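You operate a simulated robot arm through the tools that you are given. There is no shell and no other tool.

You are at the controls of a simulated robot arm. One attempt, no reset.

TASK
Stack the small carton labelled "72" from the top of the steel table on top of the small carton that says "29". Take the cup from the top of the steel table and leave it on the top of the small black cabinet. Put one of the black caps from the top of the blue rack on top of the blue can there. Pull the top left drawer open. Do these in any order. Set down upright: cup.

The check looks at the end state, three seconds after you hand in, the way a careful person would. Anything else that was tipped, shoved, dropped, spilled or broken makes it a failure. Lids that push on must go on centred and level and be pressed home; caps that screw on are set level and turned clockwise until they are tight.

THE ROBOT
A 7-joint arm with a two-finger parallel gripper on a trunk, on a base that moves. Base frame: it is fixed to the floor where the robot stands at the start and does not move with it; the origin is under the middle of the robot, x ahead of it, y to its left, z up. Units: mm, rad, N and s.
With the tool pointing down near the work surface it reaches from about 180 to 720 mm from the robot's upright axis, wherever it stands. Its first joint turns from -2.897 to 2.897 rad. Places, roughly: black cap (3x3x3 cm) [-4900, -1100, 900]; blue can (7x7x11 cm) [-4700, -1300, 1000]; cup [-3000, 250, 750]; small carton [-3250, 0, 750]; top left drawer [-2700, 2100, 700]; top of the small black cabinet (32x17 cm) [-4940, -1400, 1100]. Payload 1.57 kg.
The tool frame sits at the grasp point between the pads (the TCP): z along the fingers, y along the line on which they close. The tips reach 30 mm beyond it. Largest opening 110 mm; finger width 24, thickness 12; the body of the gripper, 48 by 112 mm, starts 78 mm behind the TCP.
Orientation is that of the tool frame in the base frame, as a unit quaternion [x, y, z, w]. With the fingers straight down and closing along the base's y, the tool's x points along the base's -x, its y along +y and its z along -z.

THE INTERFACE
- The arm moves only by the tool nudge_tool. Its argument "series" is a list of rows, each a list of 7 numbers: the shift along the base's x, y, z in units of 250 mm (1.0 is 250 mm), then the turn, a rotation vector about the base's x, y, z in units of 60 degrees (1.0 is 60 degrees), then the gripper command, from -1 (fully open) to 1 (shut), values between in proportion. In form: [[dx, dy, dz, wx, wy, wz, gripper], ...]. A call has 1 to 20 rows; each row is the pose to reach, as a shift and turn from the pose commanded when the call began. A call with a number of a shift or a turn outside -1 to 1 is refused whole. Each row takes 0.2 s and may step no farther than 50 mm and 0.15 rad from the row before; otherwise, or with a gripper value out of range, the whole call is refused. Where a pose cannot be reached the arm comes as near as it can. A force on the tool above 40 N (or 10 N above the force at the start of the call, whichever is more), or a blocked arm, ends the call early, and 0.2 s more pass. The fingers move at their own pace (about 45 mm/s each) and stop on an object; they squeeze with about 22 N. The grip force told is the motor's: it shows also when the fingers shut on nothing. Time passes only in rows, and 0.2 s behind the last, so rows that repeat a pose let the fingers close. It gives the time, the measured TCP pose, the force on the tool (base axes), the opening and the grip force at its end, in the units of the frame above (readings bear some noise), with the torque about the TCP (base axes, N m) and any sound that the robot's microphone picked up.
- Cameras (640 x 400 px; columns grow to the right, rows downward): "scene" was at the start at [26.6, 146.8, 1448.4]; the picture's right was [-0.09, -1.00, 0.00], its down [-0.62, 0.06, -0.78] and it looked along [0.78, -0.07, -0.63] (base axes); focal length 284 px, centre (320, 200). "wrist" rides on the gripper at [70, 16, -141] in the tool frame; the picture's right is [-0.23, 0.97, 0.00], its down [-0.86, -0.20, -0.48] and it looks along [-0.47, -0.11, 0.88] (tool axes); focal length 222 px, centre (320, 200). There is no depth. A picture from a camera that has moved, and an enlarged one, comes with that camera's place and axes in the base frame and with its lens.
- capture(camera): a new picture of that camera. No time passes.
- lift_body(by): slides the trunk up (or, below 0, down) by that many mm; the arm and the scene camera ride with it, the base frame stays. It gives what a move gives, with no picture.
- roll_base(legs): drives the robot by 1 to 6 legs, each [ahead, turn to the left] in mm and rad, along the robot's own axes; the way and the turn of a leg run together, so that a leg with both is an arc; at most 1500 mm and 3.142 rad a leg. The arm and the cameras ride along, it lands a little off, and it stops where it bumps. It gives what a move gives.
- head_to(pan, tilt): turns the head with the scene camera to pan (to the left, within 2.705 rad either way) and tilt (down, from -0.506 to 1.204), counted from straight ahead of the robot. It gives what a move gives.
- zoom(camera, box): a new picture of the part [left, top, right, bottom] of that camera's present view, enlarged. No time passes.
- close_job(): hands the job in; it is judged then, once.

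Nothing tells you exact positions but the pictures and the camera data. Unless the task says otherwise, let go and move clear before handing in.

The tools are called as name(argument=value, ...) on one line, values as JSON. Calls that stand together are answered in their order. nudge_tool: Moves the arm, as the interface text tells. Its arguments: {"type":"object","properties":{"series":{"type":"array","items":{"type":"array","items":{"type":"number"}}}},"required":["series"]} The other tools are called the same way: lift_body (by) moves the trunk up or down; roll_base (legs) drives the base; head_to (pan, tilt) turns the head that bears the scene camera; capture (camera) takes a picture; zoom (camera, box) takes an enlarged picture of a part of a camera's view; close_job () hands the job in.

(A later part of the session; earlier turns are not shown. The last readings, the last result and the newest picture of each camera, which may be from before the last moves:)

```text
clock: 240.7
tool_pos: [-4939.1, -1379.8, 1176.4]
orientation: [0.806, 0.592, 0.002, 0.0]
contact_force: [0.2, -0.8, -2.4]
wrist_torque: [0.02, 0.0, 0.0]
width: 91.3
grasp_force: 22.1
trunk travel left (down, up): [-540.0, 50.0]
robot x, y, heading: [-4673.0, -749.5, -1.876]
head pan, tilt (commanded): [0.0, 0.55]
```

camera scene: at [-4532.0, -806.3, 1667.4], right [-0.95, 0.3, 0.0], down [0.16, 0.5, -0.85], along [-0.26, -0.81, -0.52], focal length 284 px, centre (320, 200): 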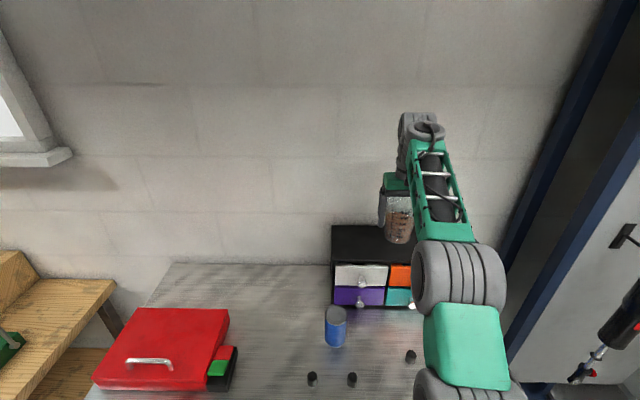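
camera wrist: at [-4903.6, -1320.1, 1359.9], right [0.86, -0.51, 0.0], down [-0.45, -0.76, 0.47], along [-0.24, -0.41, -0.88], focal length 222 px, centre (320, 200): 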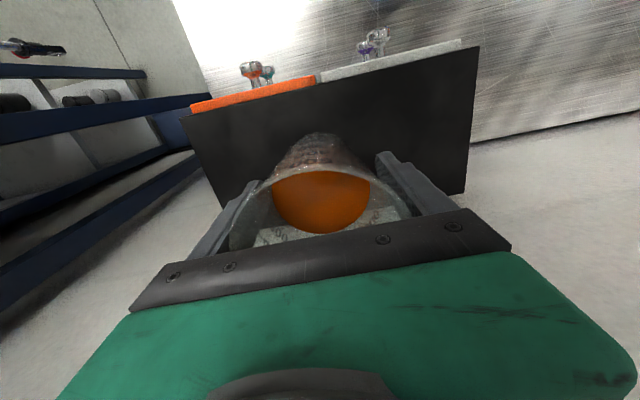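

lift_body(by=-2)

lift_body(by=-2)

lift_body(by=-2)

zoom(camera="scene", box=[350, 180, 430, 260])

```text
clock: 241.2
tool_pos: [-4939.4, -1379.5, 1174.3]
orientation: [0.806, 0.592, 0.003, 0.0]
contact_force: [-0.5, 0.1, -1.3]
wrist_torque: [0.01, 0.03, 0.0]
width: 91.2
grasp_force: 22.1
trunk travel left (down, up): [-538.0, 52.0]
robot x, y, heading: [-4676.9, -750.0, -1.878]
head pan, tilt (commanded): [0.0, 0.55]
```

```text
clock: 241.7
tool_pos: [-4939.0, -1380.1, 1172.4]
orientation: [0.806, 0.592, 0.002, 0.0]
contact_force: [-0.1, 0.6, -2.5]
wrist_torque: [0.01, -0.02, 0.02]
width: 90.9
grasp_force: 22.1
trunk travel left (down, up): [-536.0, 54.0]
robot x, y, heading: [-4676.3, -746.4, -1.872]
head pan, tilt (commanded): [0.0, 0.55]
```

```text
clock: 242.2
tool_pos: [-4939.3, -1380.1, 1169.2]
orientation: [0.806, 0.592, 0.002, 0.0]
contact_force: [0.8, -0.2, -1.6]
wrist_torque: [0.02, -0.02, -0.04]
width: 91.3
grasp_force: 21.8
trunk travel left (down, up): [-534.0, 56.0]
robot x, y, heading: [-4675.4, -745.6, -1.873]
head pan, tilt (commanded): [0.0, 0.55]
```

```text
5.00 times, centred on (390, 220) of scene
camera zoom: at [-4536.9, -822.3, 1617.9], right [-0.95, 0.3, 0.0], down [0.16, 0.5, -0.85], along [-0.26, -0.81, -0.52], focal length 1422 px, centre (-30, 100)
```

zoom: 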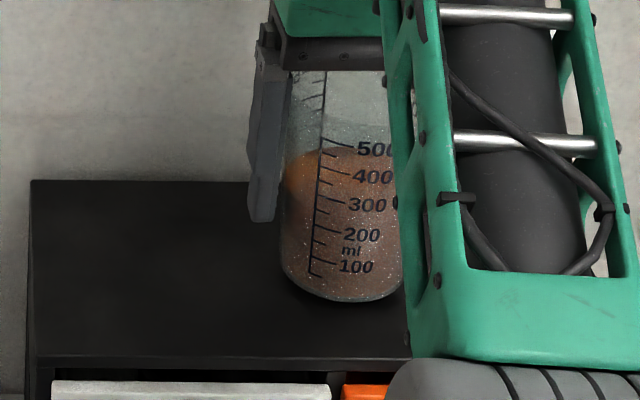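

lift_body(by=-3)

lift_body(by=-3)

lift_body(by=-2)

```text
clock: 242.8
tool_pos: [-4939.6, -1379.1, 1166.4]
orientation: [0.806, 0.592, 0.002, 0.0]
contact_force: [0.5, 1.1, -2.8]
wrist_torque: [0.02, 0.01, 0.02]
width: 91.0
grasp_force: 21.8
trunk travel left (down, up): [-531.0, 59.0]
robot x, y, heading: [-4674.5, -748.0, -1.876]
head pan, tilt (commanded): [0.0, 0.55]
```

```text
clock: 243.3
tool_pos: [-4939.1, -1381.0, 1164.8]
orientation: [0.806, 0.592, 0.002, -0.001]
contact_force: [0.8, 0.3, -3.1]
wrist_torque: [0.02, -0.03, 0.02]
width: 90.7
grasp_force: 22.0
trunk travel left (down, up): [-528.0, 62.0]
robot x, y, heading: [-4674.1, -747.7, -1.876]
head pan, tilt (commanded): [0.0, 0.55]
```

```text
clock: 243.8
tool_pos: [-4938.9, -1379.4, 1161.8]
orientation: [0.805, 0.593, 0.002, 0.0]
contact_force: [-0.2, 0.5, -1.2]
wrist_torque: [0.01, -0.04, 0.01]
width: 91.1
grasp_force: 21.7
trunk travel left (down, up): [-526.0, 64.0]
robot x, y, heading: [-4675.7, -745.5, -1.879]
head pan, tilt (commanded): [0.0, 0.55]
```

lift_body(by=-2)

lift_body(by=-2)

lift_body(by=-2)

zoom(camera="scene", box=[350, 180, 430, 260])

```text
clock: 244.3
tool_pos: [-4938.0, -1380.4, 1161.6]
orientation: [0.806, 0.591, 0.0, 0.0]
contact_force: [-0.9, -2.3, 9.5]
wrist_torque: [-0.22, -0.31, -0.07]
width: 91.1
grasp_force: 22.1
trunk travel left (down, up): [-524.0, 66.0]
robot x, y, heading: [-4675.7, -747.1, -1.87]
head pan, tilt (commanded): [0.0, 0.55]
```

```text
clock: 244.8
tool_pos: [-4939.0, -1378.0, 1160.4]
orientation: [0.807, 0.591, -0.001, 0.001]
contact_force: [-4.7, -3.4, 19.2]
wrist_torque: [0.07, -0.29, -0.13]
width: 91.5
grasp_force: 22.1
trunk travel left (down, up): [-522.0, 68.0]
robot x, y, heading: [-4678.9, -748.9, -1.881]
head pan, tilt (commanded): [0.0, 0.55]
```

```text
clock: 245.3
tool_pos: [-4939.4, -1378.4, 1157.5]
orientation: [0.806, 0.592, 0.001, 0.001]
contact_force: [-4.3, -0.6, 20.0]
wrist_torque: [-0.05, -0.27, -0.11]
width: 90.5
grasp_force: 21.6
trunk travel left (down, up): [-520.0, 70.0]
robot x, y, heading: [-4673.0, -750.6, -1.873]
head pan, tilt (commanded): [0.0, 0.55]
```

```text
5.00 times, centred on (390, 220) of scene
camera zoom: at [-4536.8, -820.6, 1604.0], right [-0.95, 0.3, 0.0], down [0.16, 0.5, -0.85], along [-0.26, -0.81, -0.52], focal length 1422 px, centre (-30, 100)
```

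zoom: 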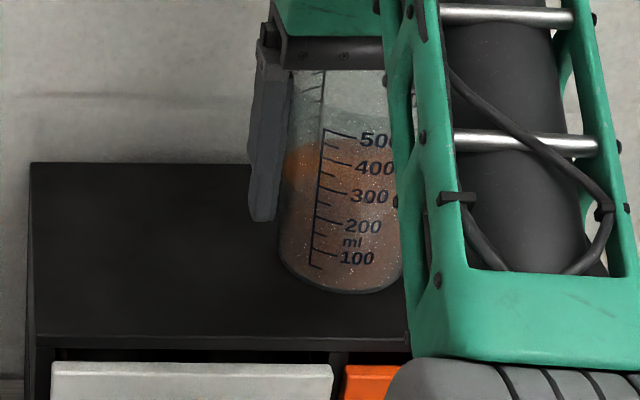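

Contact: the cup is standing on the cabinet. I relieve the pressure by a millimetre and open the fingers.

lift_body(by=1)

nudge_tool(series=[[0, 0, 0, 0, 0, 0, -0.6], [0, 0, 0, 0, 0, 0, -0.7], [0, 0, 0, 0, 0, 0, -0.85], [0, 0, 0, 0, 0, 0, -1.0], [0, 0, 0, 0, 0, 0, -1.0]])

capture(camera="wrist")

zoom(camera="scene", box=[330, 160, 450, 270])

```text
clock: 245.9
tool_pos: [-4939.2, -1378.4, 1157.0]
orientation: [0.806, 0.592, 0.002, 0.0]
contact_force: [-2.9, -0.6, 14.3]
wrist_torque: [-0.17, -0.16, -0.07]
width: 90.5
grasp_force: 21.3
trunk travel left (down, up): [-521.0, 69.0]
robot x, y, heading: [-4677.5, -746.1, -1.874]
head pan, tilt (commanded): [0.0, 0.55]
```

```text
clock: 247.1
tool_pos: [-4939.3, -1380.2, 1157.1]
orientation: [0.806, 0.592, 0.002, -0.001]
contact_force: [0.2, 0.0, -0.5]
wrist_torque: [-0.02, -0.01, 0.01]
width: 110.1
grasp_force: 0.0
trunk travel left (down, up): [-521.0, 69.0]
robot x, y, heading: [-4675.7, -747.2, -1.876]
head pan, tilt (commanded): [0.0, 0.55]
```

```text
taken
camera wrist: at [-4903.2, -1318.9, 1298.0], right [0.86, -0.51, 0.0], down [-0.45, -0.76, 0.48], along [-0.24, -0.41, -0.88], focal length 222 px, centre (320, 200)
```

wrist: 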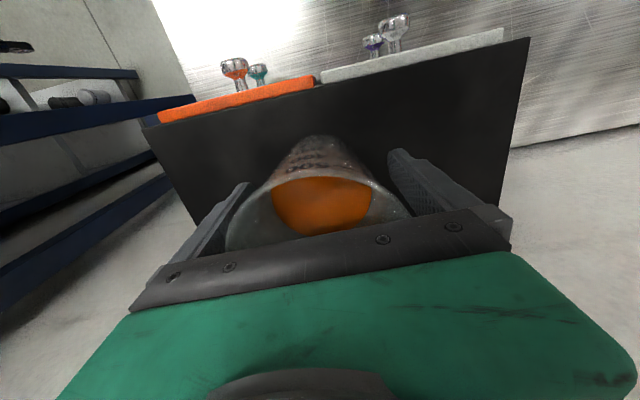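

```text
3.64 times, centred on (390, 215) of scene
camera zoom: at [-4536.9, -822.1, 1604.9], right [-0.95, 0.3, 0.0], down [0.16, 0.5, -0.85], along [-0.26, -0.81, -0.52], focal length 1034 px, centre (66, 146)
```

zoom: 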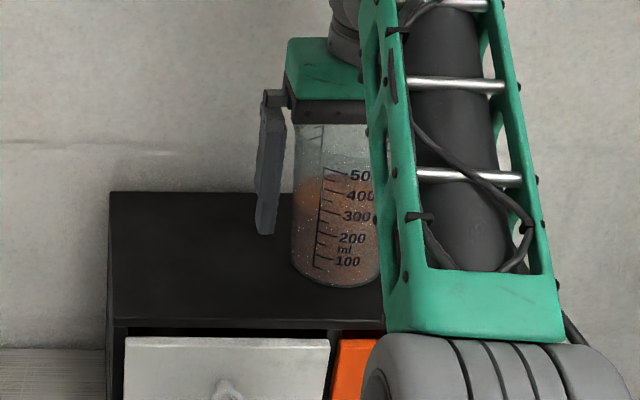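

zoom(camera="wrist", box=[180, 130, 460, 270])

```text
2.29 times, centred on (320, 200) of wrist
camera zoom: at [-4903.2, -1318.9, 1298.0], right [0.86, -0.51, 0.0], down [-0.45, -0.76, 0.48], along [-0.24, -0.41, -0.88], focal length 508 px, centre (320, 200)
```

zoom: 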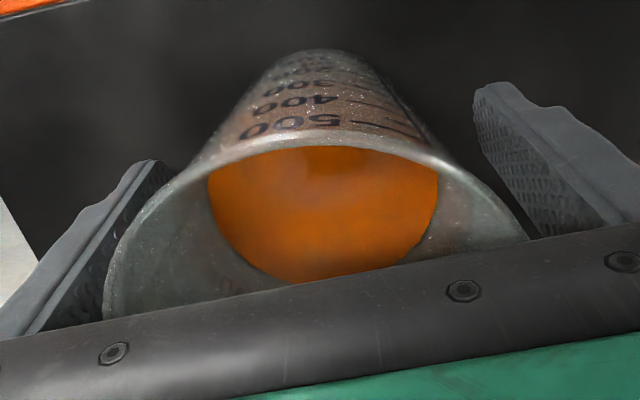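

The cup stands free between the open fingers. I raise the trunk straight up 60 mm, then check before backing straight out.

lift_body(by=60)

zoom(camera="wrist", box=[180, 130, 460, 270])

zoom(camera="scene", box=[330, 160, 450, 270])

```text
clock: 248.1
tool_pos: [-4939.2, -1380.5, 1216.4]
orientation: [0.805, 0.593, 0.001, 0.0]
contact_force: [0.3, -0.7, -0.1]
wrist_torque: [0.03, 0.02, -0.01]
width: 110.2
grasp_force: 0.1
trunk travel left (down, up): [-581.0, 9.0]
robot x, y, heading: [-4678.9, -742.9, -1.875]
head pan, tilt (commanded): [0.0, 0.55]
```

```text
2.29 times, centred on (320, 200) of wrist
camera zoom: at [-4903.3, -1319.0, 1357.9], right [0.86, -0.51, 0.0], down [-0.45, -0.76, 0.47], along [-0.24, -0.41, -0.88], focal length 508 px, centre (320, 200)
```

zoom: 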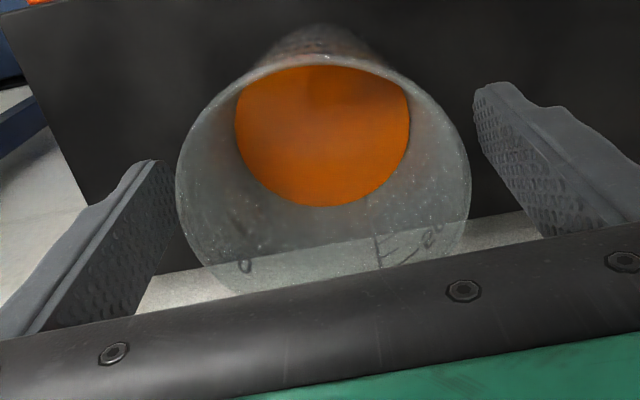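

```text
3.64 times, centred on (390, 215) of scene
camera zoom: at [-4536.9, -822.3, 1664.9], right [-0.95, 0.3, 0.0], down [0.16, 0.5, -0.85], along [-0.26, -0.81, -0.52], focal length 1034 px, centre (66, 146)
```

zoom: 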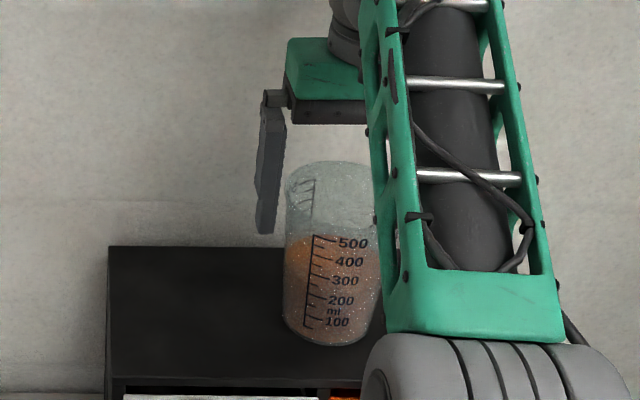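

The cup stands upright with clearance both sides. I back the base straight out.

roll_base(legs=[[-110, 0]])

capture(camera="wrist")

capture(camera="scene")

```text
clock: 249.3
tool_pos: [-4905.6, -1272.5, 1218.2]
orientation: [0.806, 0.592, 0.001, 0.001]
contact_force: [-0.5, 0.7, 0.5]
wrist_torque: [-0.05, -0.01, 0.01]
width: 109.7
grasp_force: 0.1
trunk travel left (down, up): [-581.0, 9.0]
robot x, y, heading: [-4640.7, -641.6, -1.875]
head pan, tilt (commanded): [0.0, 0.55]
```

```text
taken
camera wrist: at [-4869.0, -1211.6, 1358.9], right [0.86, -0.51, 0.0], down [-0.45, -0.76, 0.48], along [-0.24, -0.41, -0.88], focal length 222 px, centre (320, 200)
```

wrist: 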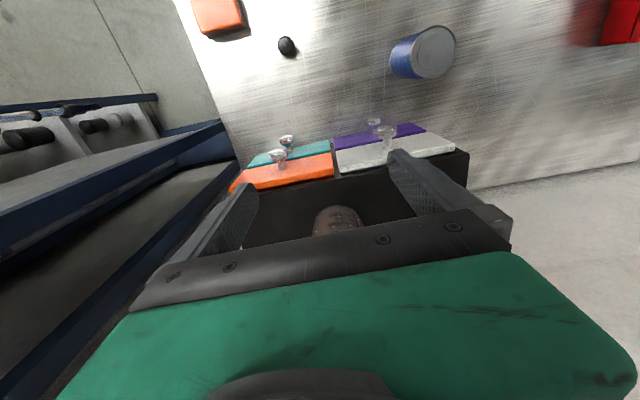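

```text
taken
camera scene: at [-4503.0, -714.3, 1665.0], right [-0.95, 0.3, 0.0], down [0.16, 0.5, -0.85], along [-0.25, -0.81, -0.52], focal length 284 px, centre (320, 200)
```

scene: 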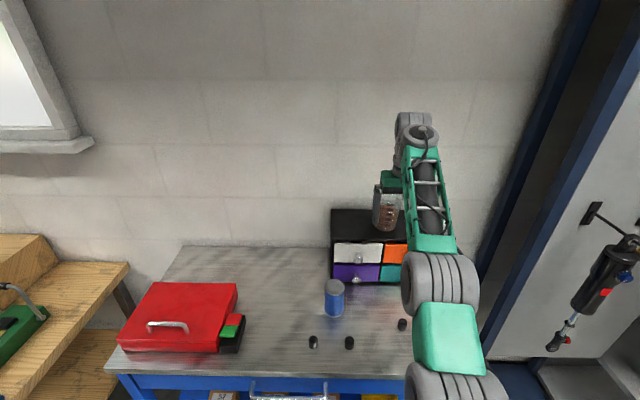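

The cup stays in place. Now I inspect the blue can and caps closely.

zoom(camera="wrist", box=[380, 15, 470, 90])

zoom(camera="wrist", box=[250, 20, 330, 70])

zoom(camera="scene", box=[295, 260, 425, 360])

```text
5.33 times, centred on (425, 52) of wrist
camera zoom: at [-4869.0, -1211.6, 1358.9], right [0.86, -0.51, 0.0], down [-0.45, -0.76, 0.48], along [-0.24, -0.41, -0.88], focal length 1185 px, centre (-240, 987)
```

zoom: 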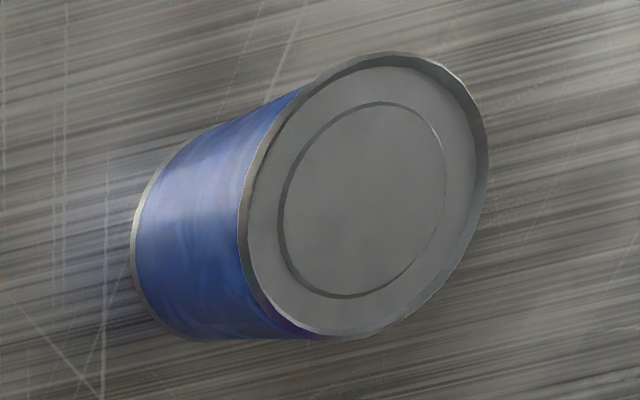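

```text
8.00 times, centred on (290, 45) of wrist
camera zoom: at [-4869.0, -1211.6, 1358.9], right [0.86, -0.51, 0.0], down [-0.45, -0.76, 0.48], along [-0.24, -0.41, -0.88], focal length 1777 px, centre (560, 1440)
```

zoom: 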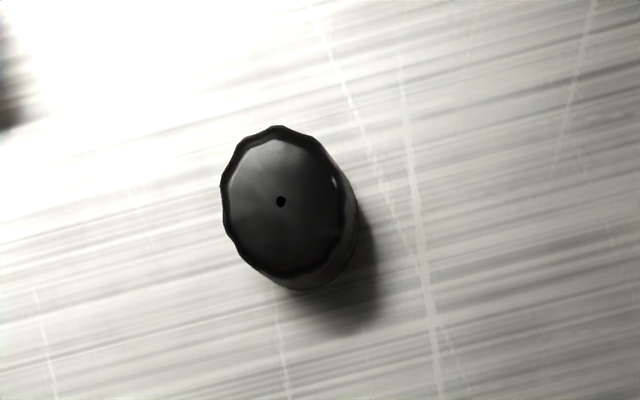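

```text
4.00 times, centred on (360, 310) of scene
camera zoom: at [-4503.0, -714.3, 1665.0], right [-0.95, 0.3, 0.0], down [0.16, 0.5, -0.85], along [-0.25, -0.81, -0.52], focal length 1138 px, centre (160, -240)
```

zoom: 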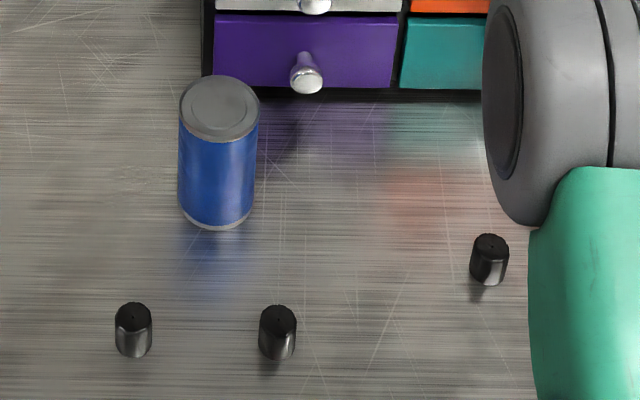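

The can has a flat, rimmed, closed lid, so a cap just needs to stand centred on it. I'll take the middle cap, in front of the can: I move above it first, still high.

nudge_tool(series=[[0.02, 0.07, 0, 0, 0, 0, -1.0], [0.06, 0.17, 0, 0, 0, 0, -0.6], [0.13, 0.28, 0, 0, 0, 0, -0.3], [0.24, 0.38, 0, 0, 0, 0, -0.27], [0.36, 0.45, 0, 0, 0, 0, -0.27], [0.48, 0.5, 0, 0, 0, 0, -0.27], [0.6, 0.53, 0, 0, 0, 0, -0.27], [0.738, 0.55, 0, 0, 0, 0, -0.27]])

lift_body(by=-160)

capture(camera="wrist")

capture(camera="scene")

```text
clock: 251.1
tool_pos: [-4719.4, -1135.9, 1218.4]
orientation: [0.806, 0.592, 0.001, 0.0]
contact_force: [0.0, 0.2, -0.4]
wrist_torque: [-0.01, 0.0, -0.04]
width: 70.1
grasp_force: 0.1
trunk travel left (down, up): [-581.0, 9.0]
robot x, y, heading: [-4641.0, -642.5, -1.874]
head pan, tilt (commanded): [0.0, 0.55]
```

```text
clock: 252.9
tool_pos: [-4720.0, -1134.8, 1059.2]
orientation: [0.806, 0.592, 0.002, 0.0]
contact_force: [-0.5, -0.4, -0.4]
wrist_torque: [0.0, -0.04, 0.02]
width: 69.8
grasp_force: 0.1
trunk travel left (down, up): [-421.0, 169.0]
robot x, y, heading: [-4640.8, -639.4, -1.876]
head pan, tilt (commanded): [0.0, 0.55]
```

```text
taken
camera wrist: at [-4684.6, -1074.2, 1199.5], right [0.86, -0.51, 0.0], down [-0.45, -0.76, 0.48], along [-0.24, -0.41, -0.88], focal length 222 px, centre (320, 200)
```

wrist: 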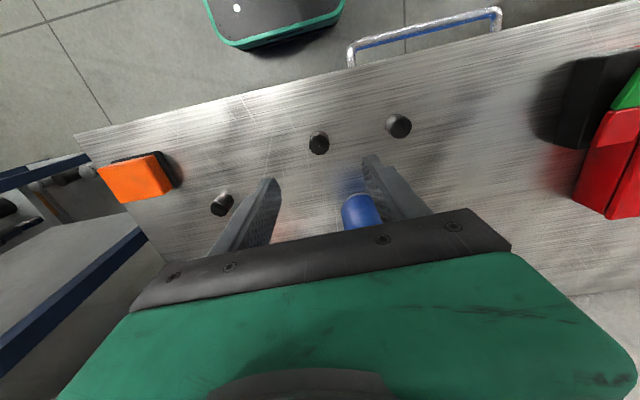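

```text
taken
camera scene: at [-4503.3, -715.4, 1505.0], right [-0.95, 0.3, 0.0], down [0.16, 0.5, -0.85], along [-0.25, -0.81, -0.52], focal length 284 px, centre (320, 200)
```

scene: 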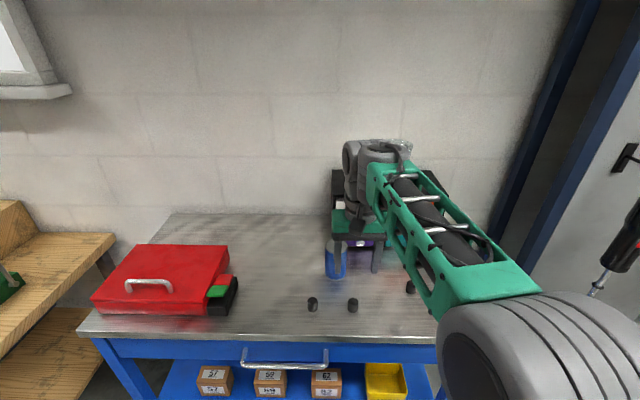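

zoom(camera="wrist", box=[270, 110, 370, 180])

```text
5.71 times, centred on (320, 145) of wrist
camera zoom: at [-4684.6, -1074.2, 1199.5], right [0.86, -0.51, 0.0], down [-0.45, -0.76, 0.48], along [-0.24, -0.41, -0.88], focal length 1269 px, centre (320, 514)
```

zoom: 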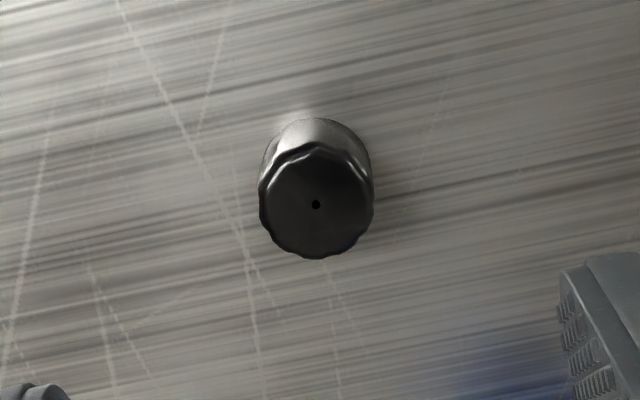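

The gripper is aligned over the middle cap within 2 mm. I lower in stages.

nudge_tool(series=[[-0.006, -0.002, 0, 0, 0, 0, -0.1], [-0.006, -0.002, 0, 0, 0, 0, -0.1]])

lift_body(by=-90)

capture(camera="wrist")

```text
clock: 253.5
tool_pos: [-4720.6, -1135.1, 1057.8]
orientation: [0.806, 0.592, 0.002, -0.002]
contact_force: [-0.6, 0.3, 0.3]
wrist_torque: [0.01, 0.0, -0.03]
width: 60.8
grasp_force: 0.1
trunk travel left (down, up): [-421.0, 169.0]
robot x, y, heading: [-4645.5, -639.1, -1.876]
head pan, tilt (commanded): [0.0, 0.55]
```

```text
clock: 254.7
tool_pos: [-4721.8, -1135.1, 969.2]
orientation: [0.806, 0.592, 0.002, 0.001]
contact_force: [0.1, -0.4, -0.4]
wrist_torque: [0.0, -0.03, -0.06]
width: 60.7
grasp_force: 0.1
trunk travel left (down, up): [-331.0, 259.0]
robot x, y, heading: [-4640.6, -643.4, -1.877]
head pan, tilt (commanded): [0.0, 0.55]
```

```text
taken
camera wrist: at [-4685.9, -1074.7, 1109.2], right [0.86, -0.51, 0.0], down [-0.45, -0.76, 0.48], along [-0.24, -0.41, -0.88], focal length 222 px, centre (320, 200)
```

wrist: 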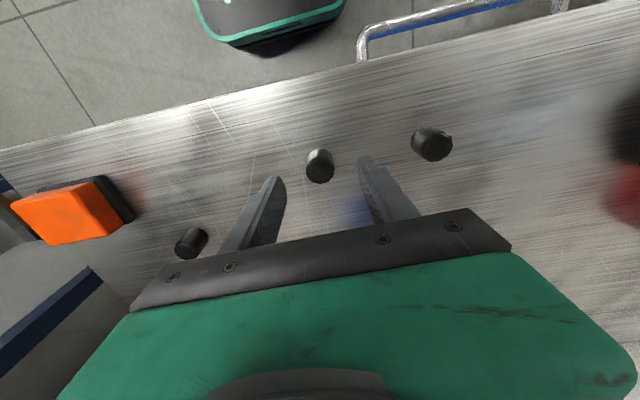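

zoom(camera="wrist", box=[270, 130, 370, 200])

```text
5.71 times, centred on (320, 165) of wrist
camera zoom: at [-4685.9, -1074.7, 1109.2], right [0.86, -0.51, 0.0], down [-0.45, -0.76, 0.48], along [-0.24, -0.41, -0.88], focal length 1269 px, centre (320, 400)
```

zoom: 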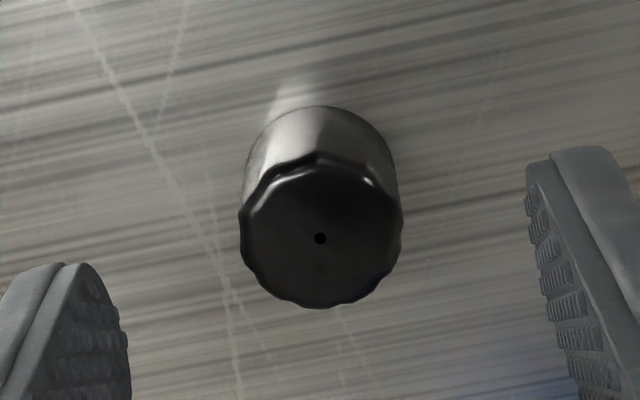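

nudge_tool(series=[[0.004, 0.013, 0, 0, 0, 0, -0.1], [0.004, 0.013, 0, 0, 0, 0, -0.1]])

lift_body(by=-25)

zoom(camera="wrist", box=[240, 130, 400, 230])

zoom(camera="scene", box=[290, 220, 420, 330])

```text
clock: 255.3
tool_pos: [-4720.4, -1132.2, 969.0]
orientation: [0.806, 0.592, 0.002, 0.0]
contact_force: [0.4, -0.2, -0.3]
wrist_torque: [-0.03, 0.0, 0.02]
width: 60.6
grasp_force: 0.2
trunk travel left (down, up): [-331.0, 259.0]
robot x, y, heading: [-4638.0, -639.7, -1.876]
head pan, tilt (commanded): [0.0, 0.55]
```

```text
clock: 256.1
tool_pos: [-4720.7, -1131.7, 944.6]
orientation: [0.806, 0.592, 0.001, 0.0]
contact_force: [-0.2, -0.1, -0.4]
wrist_torque: [0.01, 0.0, -0.04]
width: 60.4
grasp_force: 0.1
trunk travel left (down, up): [-306.0, 284.0]
robot x, y, heading: [-4641.7, -638.5, -1.871]
head pan, tilt (commanded): [0.0, 0.55]
```

```text
4.00 times, centred on (320, 180) of wrist
camera zoom: at [-4684.8, -1071.5, 1084.3], right [0.86, -0.51, 0.0], down [-0.45, -0.76, 0.48], along [-0.24, -0.41, -0.88], focal length 888 px, centre (320, 280)
```

zoom: 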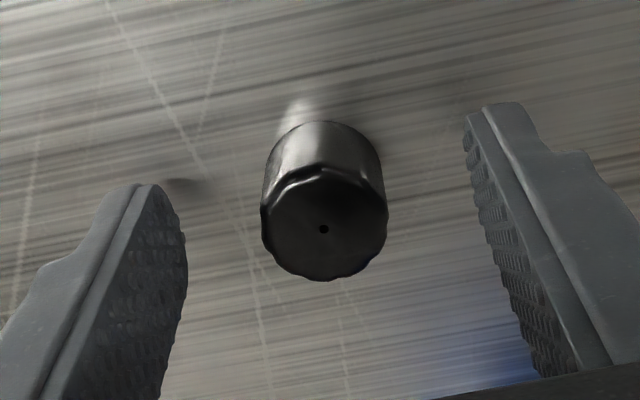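

```text
3.64 times, centred on (355, 275) of scene
camera zoom: at [-4503.4, -715.4, 1389.9], right [-0.95, 0.3, 0.0], down [0.16, 0.5, -0.85], along [-0.25, -0.81, -0.52], focal length 1034 px, centre (193, -73)
```

zoom: 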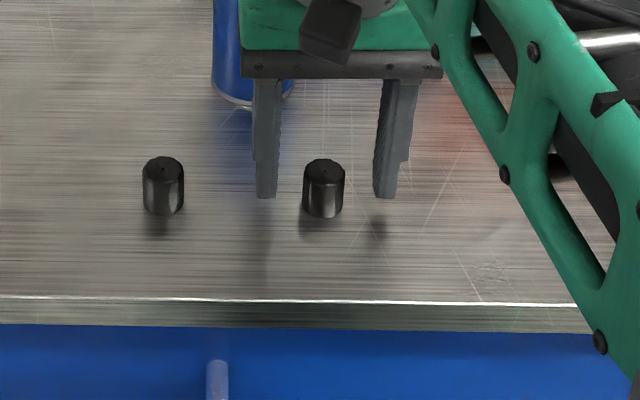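

lift_body(by=-5)

lift_body(by=-3)

lift_body(by=-3)

zoom(camera="scene", box=[320, 240, 400, 300])

```text
clock: 256.6
tool_pos: [-4719.7, -1131.5, 938.5]
orientation: [0.806, 0.592, 0.001, 0.0]
contact_force: [0.4, -0.2, 0.2]
wrist_torque: [-0.03, 0.02, 0.07]
width: 60.7
grasp_force: 0.0
trunk travel left (down, up): [-301.0, 289.0]
robot x, y, heading: [-4643.8, -639.6, -1.879]
head pan, tilt (commanded): [0.0, 0.55]
```

```text
clock: 257.1
tool_pos: [-4720.8, -1132.7, 935.9]
orientation: [0.806, 0.592, 0.002, 0.0]
contact_force: [-0.3, 0.8, -0.2]
wrist_torque: [0.02, 0.01, -0.01]
width: 60.5
grasp_force: 0.0
trunk travel left (down, up): [-298.0, 292.0]
robot x, y, heading: [-4642.9, -642.7, -1.873]
head pan, tilt (commanded): [0.0, 0.55]
```

```text
clock: 257.6
tool_pos: [-4720.6, -1132.3, 933.2]
orientation: [0.806, 0.592, 0.001, 0.0]
contact_force: [0.1, -0.2, -1.2]
wrist_torque: [0.02, -0.02, 0.01]
width: 60.5
grasp_force: 0.0
trunk travel left (down, up): [-295.0, 295.0]
robot x, y, heading: [-4642.1, -643.9, -1.873]
head pan, tilt (commanded): [0.0, 0.55]
```

```text
6.67 times, centred on (360, 270) of scene
camera zoom: at [-4503.3, -715.5, 1378.9], right [-0.95, 0.3, 0.0], down [0.16, 0.5, -0.85], along [-0.25, -0.81, -0.52], focal length 1896 px, centre (53, -267)
```

zoom: 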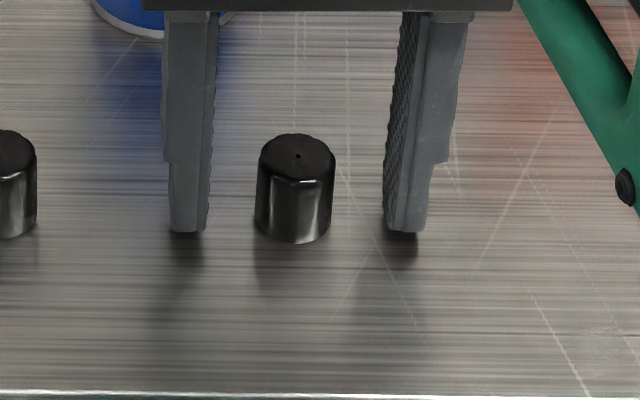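

The fingertips straddle the cap a few mm above the surface. I close.

nudge_tool(series=[[0, 0, 0, 0, 0, 0, 0.1], [0, 0, 0, 0, 0, 0, 0.3], [0, 0, 0, 0, 0, 0, 0.45], [0, 0, 0, 0, 0, 0, 1.0], [0, 0, 0, 0, 0, 0, 1.0], [0, 0, 0, 0, 0, 0, 1.0]])

zoom(camera="scene", box=[320, 240, 400, 300])

zoom(camera="wrist", box=[240, 130, 400, 230])

```text
clock: 259.0
tool_pos: [-4720.3, -1131.9, 932.8]
orientation: [0.806, 0.593, 0.003, -0.001]
contact_force: [0.3, 0.9, -0.2]
wrist_torque: [-0.03, -0.01, -0.01]
width: 25.3
grasp_force: 22.3
trunk travel left (down, up): [-295.0, 295.0]
robot x, y, heading: [-4641.6, -641.4, -1.878]
head pan, tilt (commanded): [0.0, 0.55]
```

```text
6.67 times, centred on (360, 270) of scene
camera zoom: at [-4503.3, -715.5, 1378.9], right [-0.95, 0.3, 0.0], down [0.16, 0.5, -0.85], along [-0.25, -0.81, -0.52], focal length 1896 px, centre (53, -267)
```

zoom: 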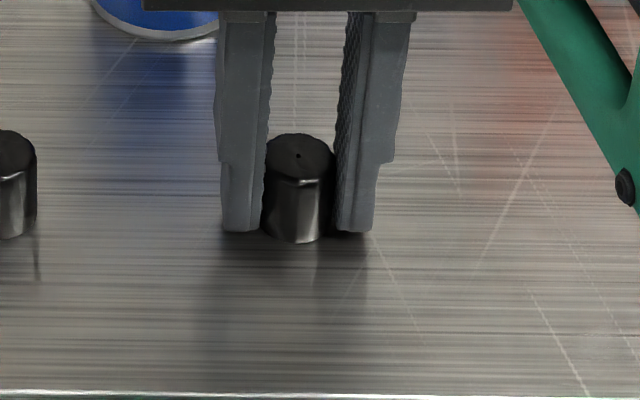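

```text
4.00 times, centred on (320, 180) of wrist
camera zoom: at [-4684.8, -1071.5, 1073.3], right [0.86, -0.51, 0.0], down [-0.45, -0.76, 0.48], along [-0.24, -0.41, -0.88], focal length 888 px, centre (320, 280)
```

zoom: 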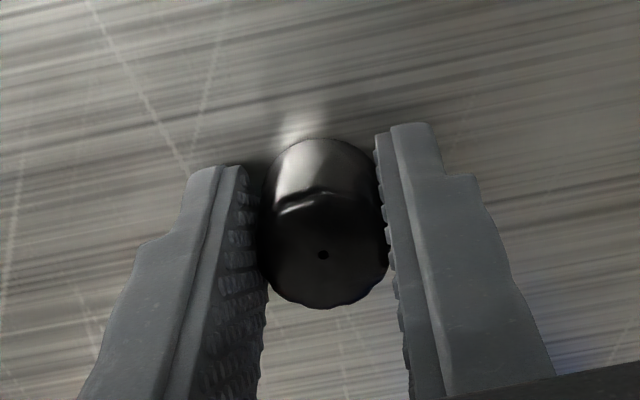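

Cap gripped (25 mm). I lift with the trunk and then move toward the can.

lift_body(by=160)

nudge_tool(series=[[0, -0.1, 0, 0, 0, 0, 1.0], [-0.005, -0.2, 0, 0, 0, 0, 1.0], [-0.01, -0.3, 0, 0, 0, 0, 1.0], [-0.01, -0.3, 0, 0, 0, 0, 1.0]])

capture(camera="wrist")

capture(camera="scene")

```text
clock: 260.9
tool_pos: [-4720.7, -1132.6, 1093.6]
orientation: [0.806, 0.592, 0.002, -0.001]
contact_force: [0.4, 0.1, 0.6]
wrist_torque: [-0.01, -0.02, -0.02]
width: 25.2
grasp_force: 21.7
trunk travel left (down, up): [-455.0, 135.0]
robot x, y, heading: [-4643.9, -642.1, -1.873]
head pan, tilt (commanded): [0.0, 0.55]
```

```text
clock: 261.9
tool_pos: [-4723.5, -1206.8, 1091.2]
orientation: [0.806, 0.592, 0.001, -0.001]
contact_force: [0.2, 0.2, -1.0]
wrist_torque: [0.0, -0.01, -0.02]
width: 25.1
grasp_force: 21.8
trunk travel left (down, up): [-455.0, 135.0]
robot x, y, heading: [-4644.1, -638.9, -1.875]
head pan, tilt (commanded): [0.0, 0.55]
```

```text
taken
camera wrist: at [-4687.5, -1146.2, 1232.2], right [0.86, -0.51, 0.0], down [-0.45, -0.76, 0.48], along [-0.24, -0.41, -0.88], focal length 222 px, centre (320, 200)
```

wrist: 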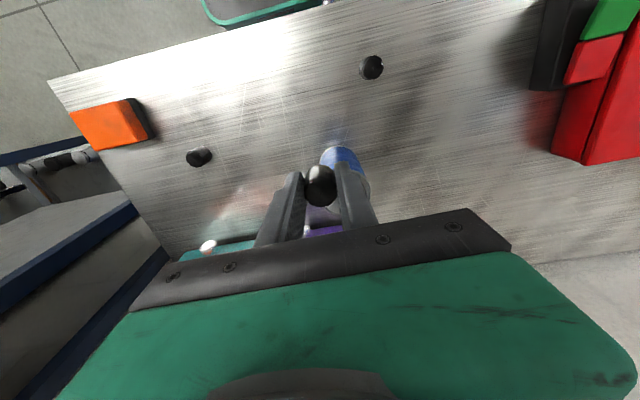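

```text
taken
camera scene: at [-4503.3, -715.8, 1538.9], right [-0.95, 0.3, 0.0], down [0.16, 0.5, -0.85], along [-0.25, -0.81, -0.52], focal length 284 px, centre (320, 200)
```

scene: 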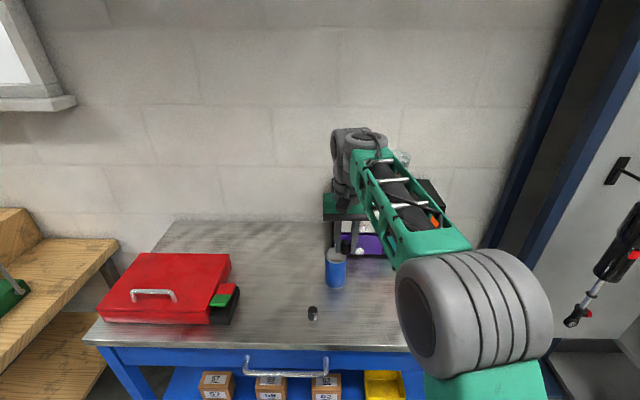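

zoom(camera="scene", box=[300, 225, 380, 295])

zoom(camera="wrist", box=[260, 120, 400, 230])

```text
5.71 times, centred on (340, 260) of scene
camera zoom: at [-4503.3, -715.8, 1538.9], right [-0.95, 0.3, 0.0], down [0.16, 0.5, -0.85], along [-0.25, -0.81, -0.52], focal length 1625 px, centre (206, -143)
```

zoom: 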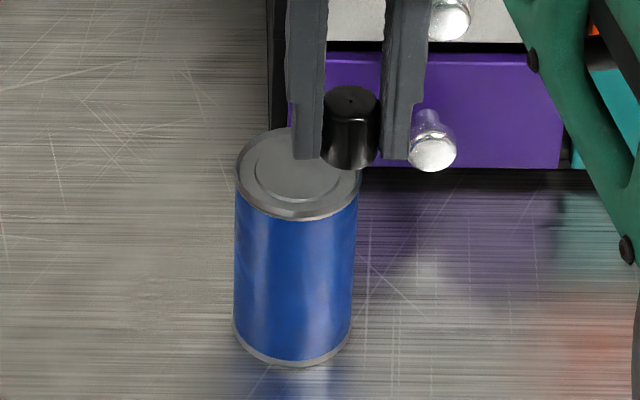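

```text
3.64 times, centred on (330, 175) of wrist
camera zoom: at [-4687.5, -1146.2, 1232.2], right [0.86, -0.51, 0.0], down [-0.45, -0.76, 0.48], along [-0.24, -0.41, -0.88], focal length 808 px, centre (284, 291)
```

zoom: 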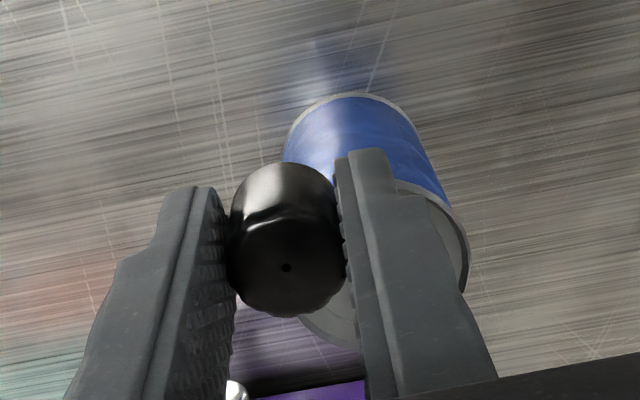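

The can's lid centre works out to ≈(-4721, -1259). I move the cap above it.

nudge_tool(series=[[0.003, -0.07, 0, 0, 0, 0, 1.0], [0.006, -0.14, 0, 0, 0, 0, 1.0], [0.01, -0.208, 0, 0, 0, 0, 1.0], [0.01, -0.208, 0, 0, 0, 0, 1.0]])

zoom(camera="wrist", box=[240, 100, 400, 230])

zoom(camera="scene", box=[300, 195, 390, 285])

```text
clock: 262.9
tool_pos: [-4720.4, -1259.3, 1091.9]
orientation: [0.806, 0.592, 0.001, -0.001]
contact_force: [0.2, 0.3, 0.2]
wrist_torque: [0.0, 0.01, 0.0]
width: 25.2
grasp_force: 22.3
trunk travel left (down, up): [-455.0, 135.0]
robot x, y, heading: [-4641.9, -638.3, -1.871]
head pan, tilt (commanded): [0.0, 0.55]
```

```text
3.08 times, centred on (320, 165) of wrist
camera zoom: at [-4685.0, -1198.4, 1232.9], right [0.86, -0.51, 0.0], down [-0.45, -0.76, 0.48], along [-0.24, -0.41, -0.88], focal length 684 px, centre (320, 308)
```

zoom: 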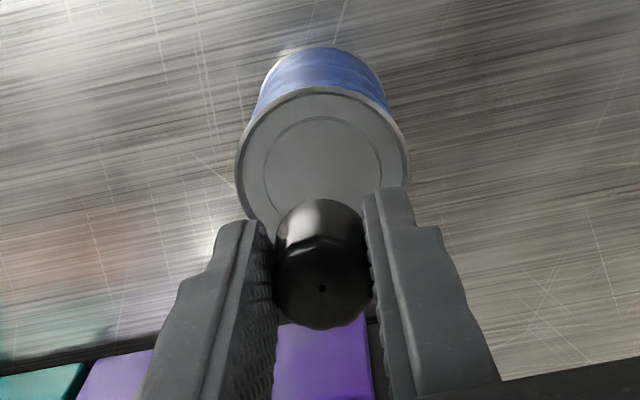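

```text
4.44 times, centred on (345, 240) of scene
camera zoom: at [-4503.3, -715.7, 1538.9], right [-0.95, 0.3, 0.0], down [0.16, 0.5, -0.85], along [-0.25, -0.81, -0.52], focal length 1264 px, centre (209, 22)
```

zoom: 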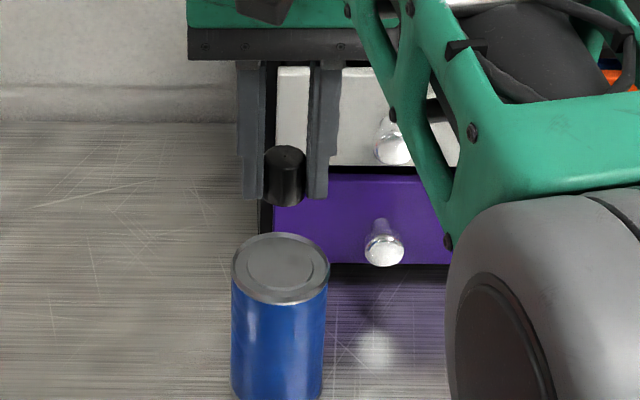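

Alignment over the can is within about 1 mm. I lower in stages until contact.

lift_body(by=-38)

zoom(camera="scene", box=[300, 195, 390, 285])

zoom(camera="wrist", box=[240, 100, 400, 230])

```text
clock: 263.7
tool_pos: [-4719.9, -1258.4, 1054.4]
orientation: [0.806, 0.592, 0.001, -0.001]
contact_force: [-0.3, -0.3, -0.3]
wrist_torque: [0.02, 0.02, 0.02]
width: 25.4
grasp_force: 21.9
trunk travel left (down, up): [-417.0, 173.0]
robot x, y, heading: [-4644.1, -642.2, -1.876]
head pan, tilt (commanded): [0.0, 0.55]
```

```text
4.44 times, centred on (345, 240) of scene
camera zoom: at [-4503.3, -715.4, 1500.9], right [-0.95, 0.3, 0.0], down [0.16, 0.5, -0.85], along [-0.25, -0.81, -0.52], focal length 1264 px, centre (209, 22)
```

zoom: 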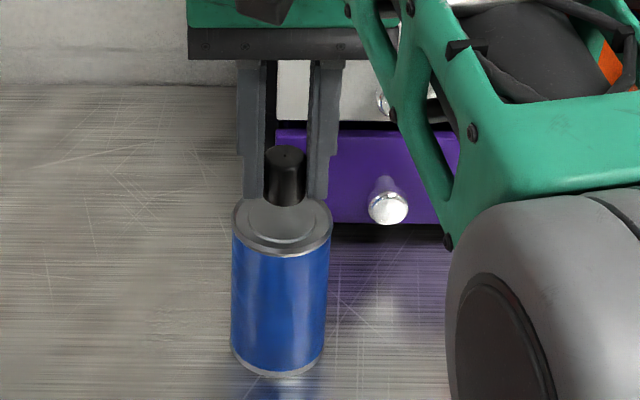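

```text
3.08 times, centred on (320, 165) of wrist
camera zoom: at [-4685.0, -1198.0, 1195.2], right [0.86, -0.51, 0.0], down [-0.45, -0.76, 0.48], along [-0.24, -0.41, -0.88], focal length 684 px, centre (320, 308)
```

zoom: 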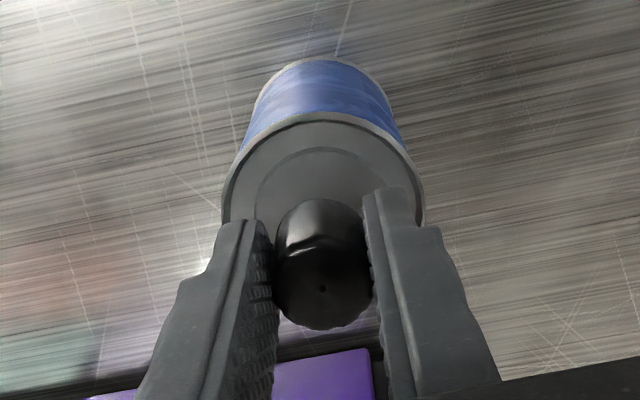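

lift_body(by=-7)

lift_body(by=-3)

zoom(camera="scene", box=[310, 205, 370, 265])

```text
clock: 264.2
tool_pos: [-4721.2, -1259.0, 1047.8]
orientation: [0.806, 0.592, 0.0, 0.0]
contact_force: [0.7, -0.3, 0.8]
wrist_torque: [-0.03, -0.01, 0.01]
width: 25.7
grasp_force: 22.1
trunk travel left (down, up): [-410.0, 180.0]
robot x, y, heading: [-4641.2, -643.1, -1.873]
head pan, tilt (commanded): [0.0, 0.55]
```

```text
clock: 264.8
tool_pos: [-4720.9, -1259.8, 1044.1]
orientation: [0.806, 0.592, 0.001, 0.0]
contact_force: [0.3, -0.2, 0.5]
wrist_torque: [-0.01, -0.01, -0.03]
width: 25.4
grasp_force: 22.0
trunk travel left (down, up): [-407.0, 183.0]
robot x, y, heading: [-4646.0, -641.7, -1.873]
head pan, tilt (commanded): [0.0, 0.55]
```

```text
6.67 times, centred on (340, 235) of scene
camera zoom: at [-4503.3, -715.5, 1490.9], right [-0.95, 0.3, 0.0], down [0.16, 0.5, -0.85], along [-0.25, -0.81, -0.52], focal length 1896 px, centre (187, -33)
```

zoom: 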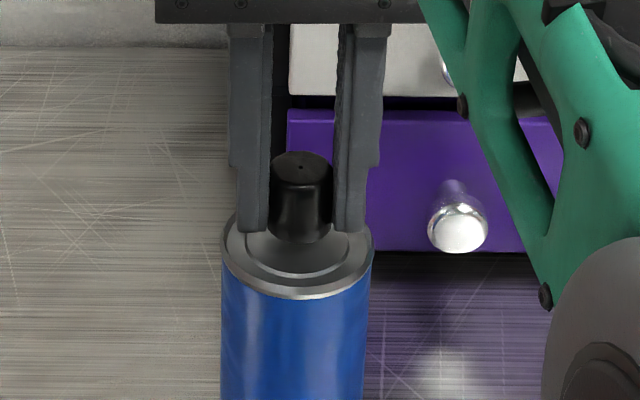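

lift_body(by=-3)

lift_body(by=-2)

lift_body(by=-2)

zoom(camera="scene", box=[310, 205, 370, 265])

```text
clock: 265.3
tool_pos: [-4721.8, -1259.8, 1041.0]
orientation: [0.806, 0.592, 0.001, -0.001]
contact_force: [0.7, -0.3, 0.9]
wrist_torque: [0.02, 0.02, 0.0]
width: 25.2
grasp_force: 21.9
trunk travel left (down, up): [-404.0, 186.0]
robot x, y, heading: [-4642.9, -642.9, -1.877]
head pan, tilt (commanded): [0.0, 0.55]
```

```text
clock: 265.8
tool_pos: [-4721.8, -1259.4, 1038.9]
orientation: [0.806, 0.592, 0.001, 0.0]
contact_force: [0.4, -0.2, 0.0]
wrist_torque: [0.03, -0.01, -0.01]
width: 25.1
grasp_force: 21.9
trunk travel left (down, up): [-402.0, 188.0]
robot x, y, heading: [-4642.8, -643.5, -1.873]
head pan, tilt (commanded): [0.0, 0.55]
```

```text
clock: 266.3
tool_pos: [-4721.0, -1259.2, 1037.7]
orientation: [0.806, 0.592, 0.0, -0.001]
contact_force: [-0.7, -0.2, -0.3]
wrist_torque: [0.02, 0.01, -0.02]
width: 25.1
grasp_force: 21.8
trunk travel left (down, up): [-400.0, 190.0]
robot x, y, heading: [-4645.1, -641.4, -1.875]
head pan, tilt (commanded): [0.0, 0.55]
```

```text
6.67 times, centred on (340, 235) of scene
camera zoom: at [-4503.3, -715.5, 1483.9], right [-0.95, 0.3, 0.0], down [0.16, 0.5, -0.85], along [-0.25, -0.81, -0.52], focal length 1896 px, centre (187, -33)
```

zoom: 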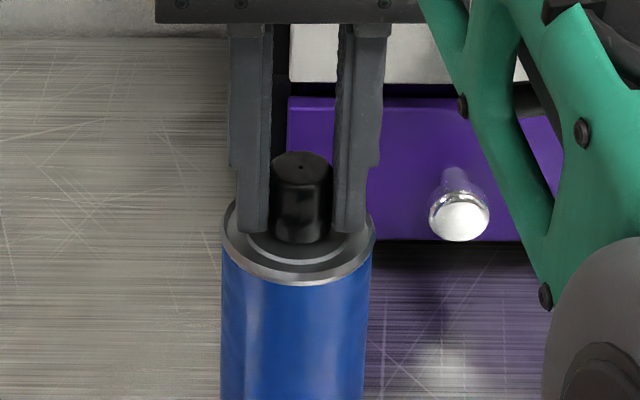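

lift_body(by=-2)

lift_body(by=-2)

lift_body(by=-1.5)

zoom(camera="scene", box=[310, 205, 370, 265])

```text
clock: 266.8
tool_pos: [-4720.2, -1259.5, 1037.5]
orientation: [0.806, 0.592, -0.001, 0.0]
contact_force: [0.3, -1.3, 7.5]
wrist_torque: [0.01, -0.05, 0.0]
width: 25.2
grasp_force: 21.9
trunk travel left (down, up): [-398.0, 192.0]
robot x, y, heading: [-4642.9, -645.3, -1.873]
head pan, tilt (commanded): [0.0, 0.55]
```

```text
clock: 267.4
tool_pos: [-4721.5, -1258.2, 1036.8]
orientation: [0.806, 0.592, -0.001, 0.001]
contact_force: [0.4, -3.4, 20.2]
wrist_torque: [-0.06, 0.0, 0.06]
width: 25.3
grasp_force: 21.7
trunk travel left (down, up): [-396.0, 194.0]
robot x, y, heading: [-4644.2, -641.2, -1.871]
head pan, tilt (commanded): [0.0, 0.55]
```

```text
clock: 267.9
tool_pos: [-4720.9, -1258.0, 1034.2]
orientation: [0.806, 0.592, -0.002, 0.001]
contact_force: [-1.5, -3.7, 26.5]
wrist_torque: [-0.07, -0.03, -0.03]
width: 25.5
grasp_force: 22.3
trunk travel left (down, up): [-394.0, 196.0]
robot x, y, heading: [-4642.0, -646.9, -1.873]
head pan, tilt (commanded): [0.0, 0.55]
```

```text
6.67 times, centred on (340, 235) of scene
camera zoom: at [-4503.1, -713.8, 1478.7], right [-0.95, 0.3, 0.0], down [0.16, 0.5, -0.85], along [-0.25, -0.81, -0.52], focal length 1896 px, centre (187, -33)
```

zoom: 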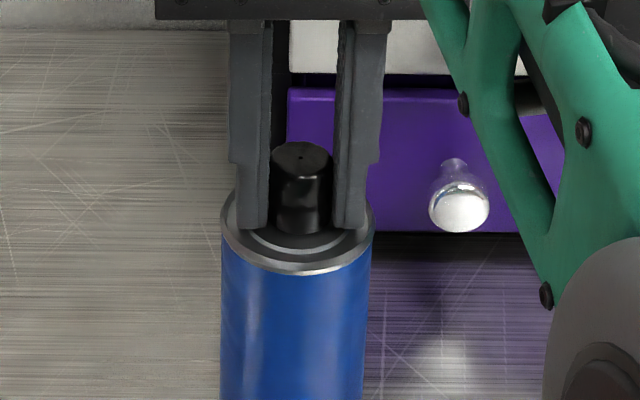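

lift_body(by=3)

zoom(camera="wrist", box=[240, 110, 400, 230])

zoom(camera="scene", box=[320, 215, 360, 245])

```text
clock: 268.4
tool_pos: [-4720.5, -1259.8, 1035.0]
orientation: [0.806, 0.592, 0.001, -0.001]
contact_force: [-0.7, -4.5, 15.8]
wrist_torque: [-0.33, -0.02, 0.01]
width: 25.4
grasp_force: 21.9
trunk travel left (down, up): [-397.0, 193.0]
robot x, y, heading: [-4644.6, -641.3, -1.873]
head pan, tilt (commanded): [0.0, 0.55]
```

```text
3.33 times, centred on (320, 170) of wrist
camera zoom: at [-4684.9, -1197.7, 1175.1], right [0.86, -0.51, 0.0], down [-0.45, -0.76, 0.48], along [-0.24, -0.41, -0.88], focal length 740 px, centre (320, 300)
```

zoom: 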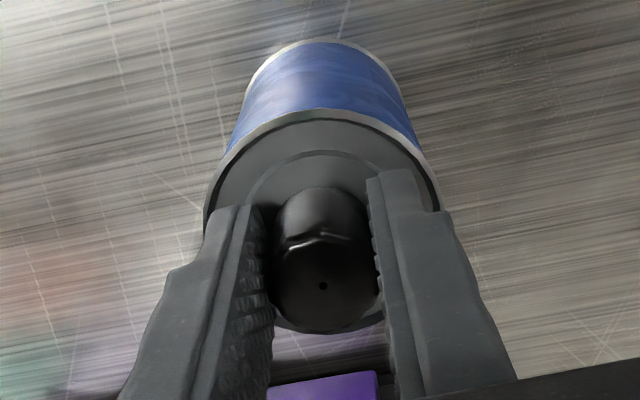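

```text
13.33 times, centred on (340, 230) of scene
camera zoom: at [-4503.2, -714.8, 1481.4], right [-0.95, 0.3, 0.0], down [0.16, 0.5, -0.85], along [-0.25, -0.81, -0.52], focal length 3792 px, centre (53, -200)
```

zoom: 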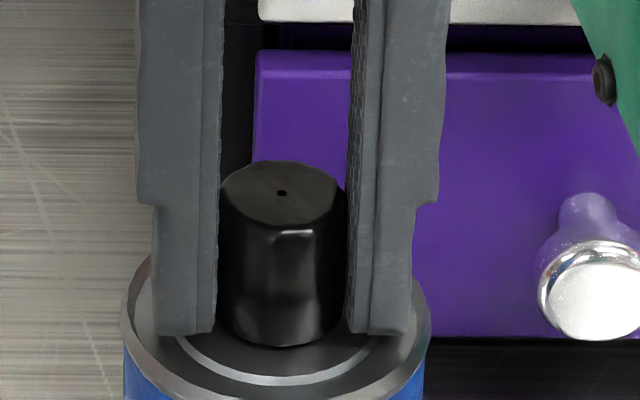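

The cap rests on the lid well inside the inner ring. I relieve the pressing force and open the fingers.

lift_body(by=1.5)

lift_body(by=1)

```text
clock: 268.9
tool_pos: [-4720.8, -1260.1, 1034.2]
orientation: [0.806, 0.592, 0.003, -0.003]
contact_force: [0.8, -1.0, 3.5]
wrist_torque: [-0.15, -0.04, -0.01]
width: 25.6
grasp_force: 21.8
trunk travel left (down, up): [-399.0, 191.0]
robot x, y, heading: [-4643.6, -641.1, -1.877]
head pan, tilt (commanded): [0.0, 0.55]
```

```text
clock: 269.4
tool_pos: [-4720.7, -1259.2, 1036.2]
orientation: [0.806, 0.593, 0.001, -0.002]
contact_force: [-0.6, 0.4, 0.3]
wrist_torque: [-0.01, -0.04, 0.01]
width: 25.6
grasp_force: 22.4
trunk travel left (down, up): [-400.0, 190.0]
robot x, y, heading: [-4644.5, -641.3, -1.875]
head pan, tilt (commanded): [0.0, 0.55]
```

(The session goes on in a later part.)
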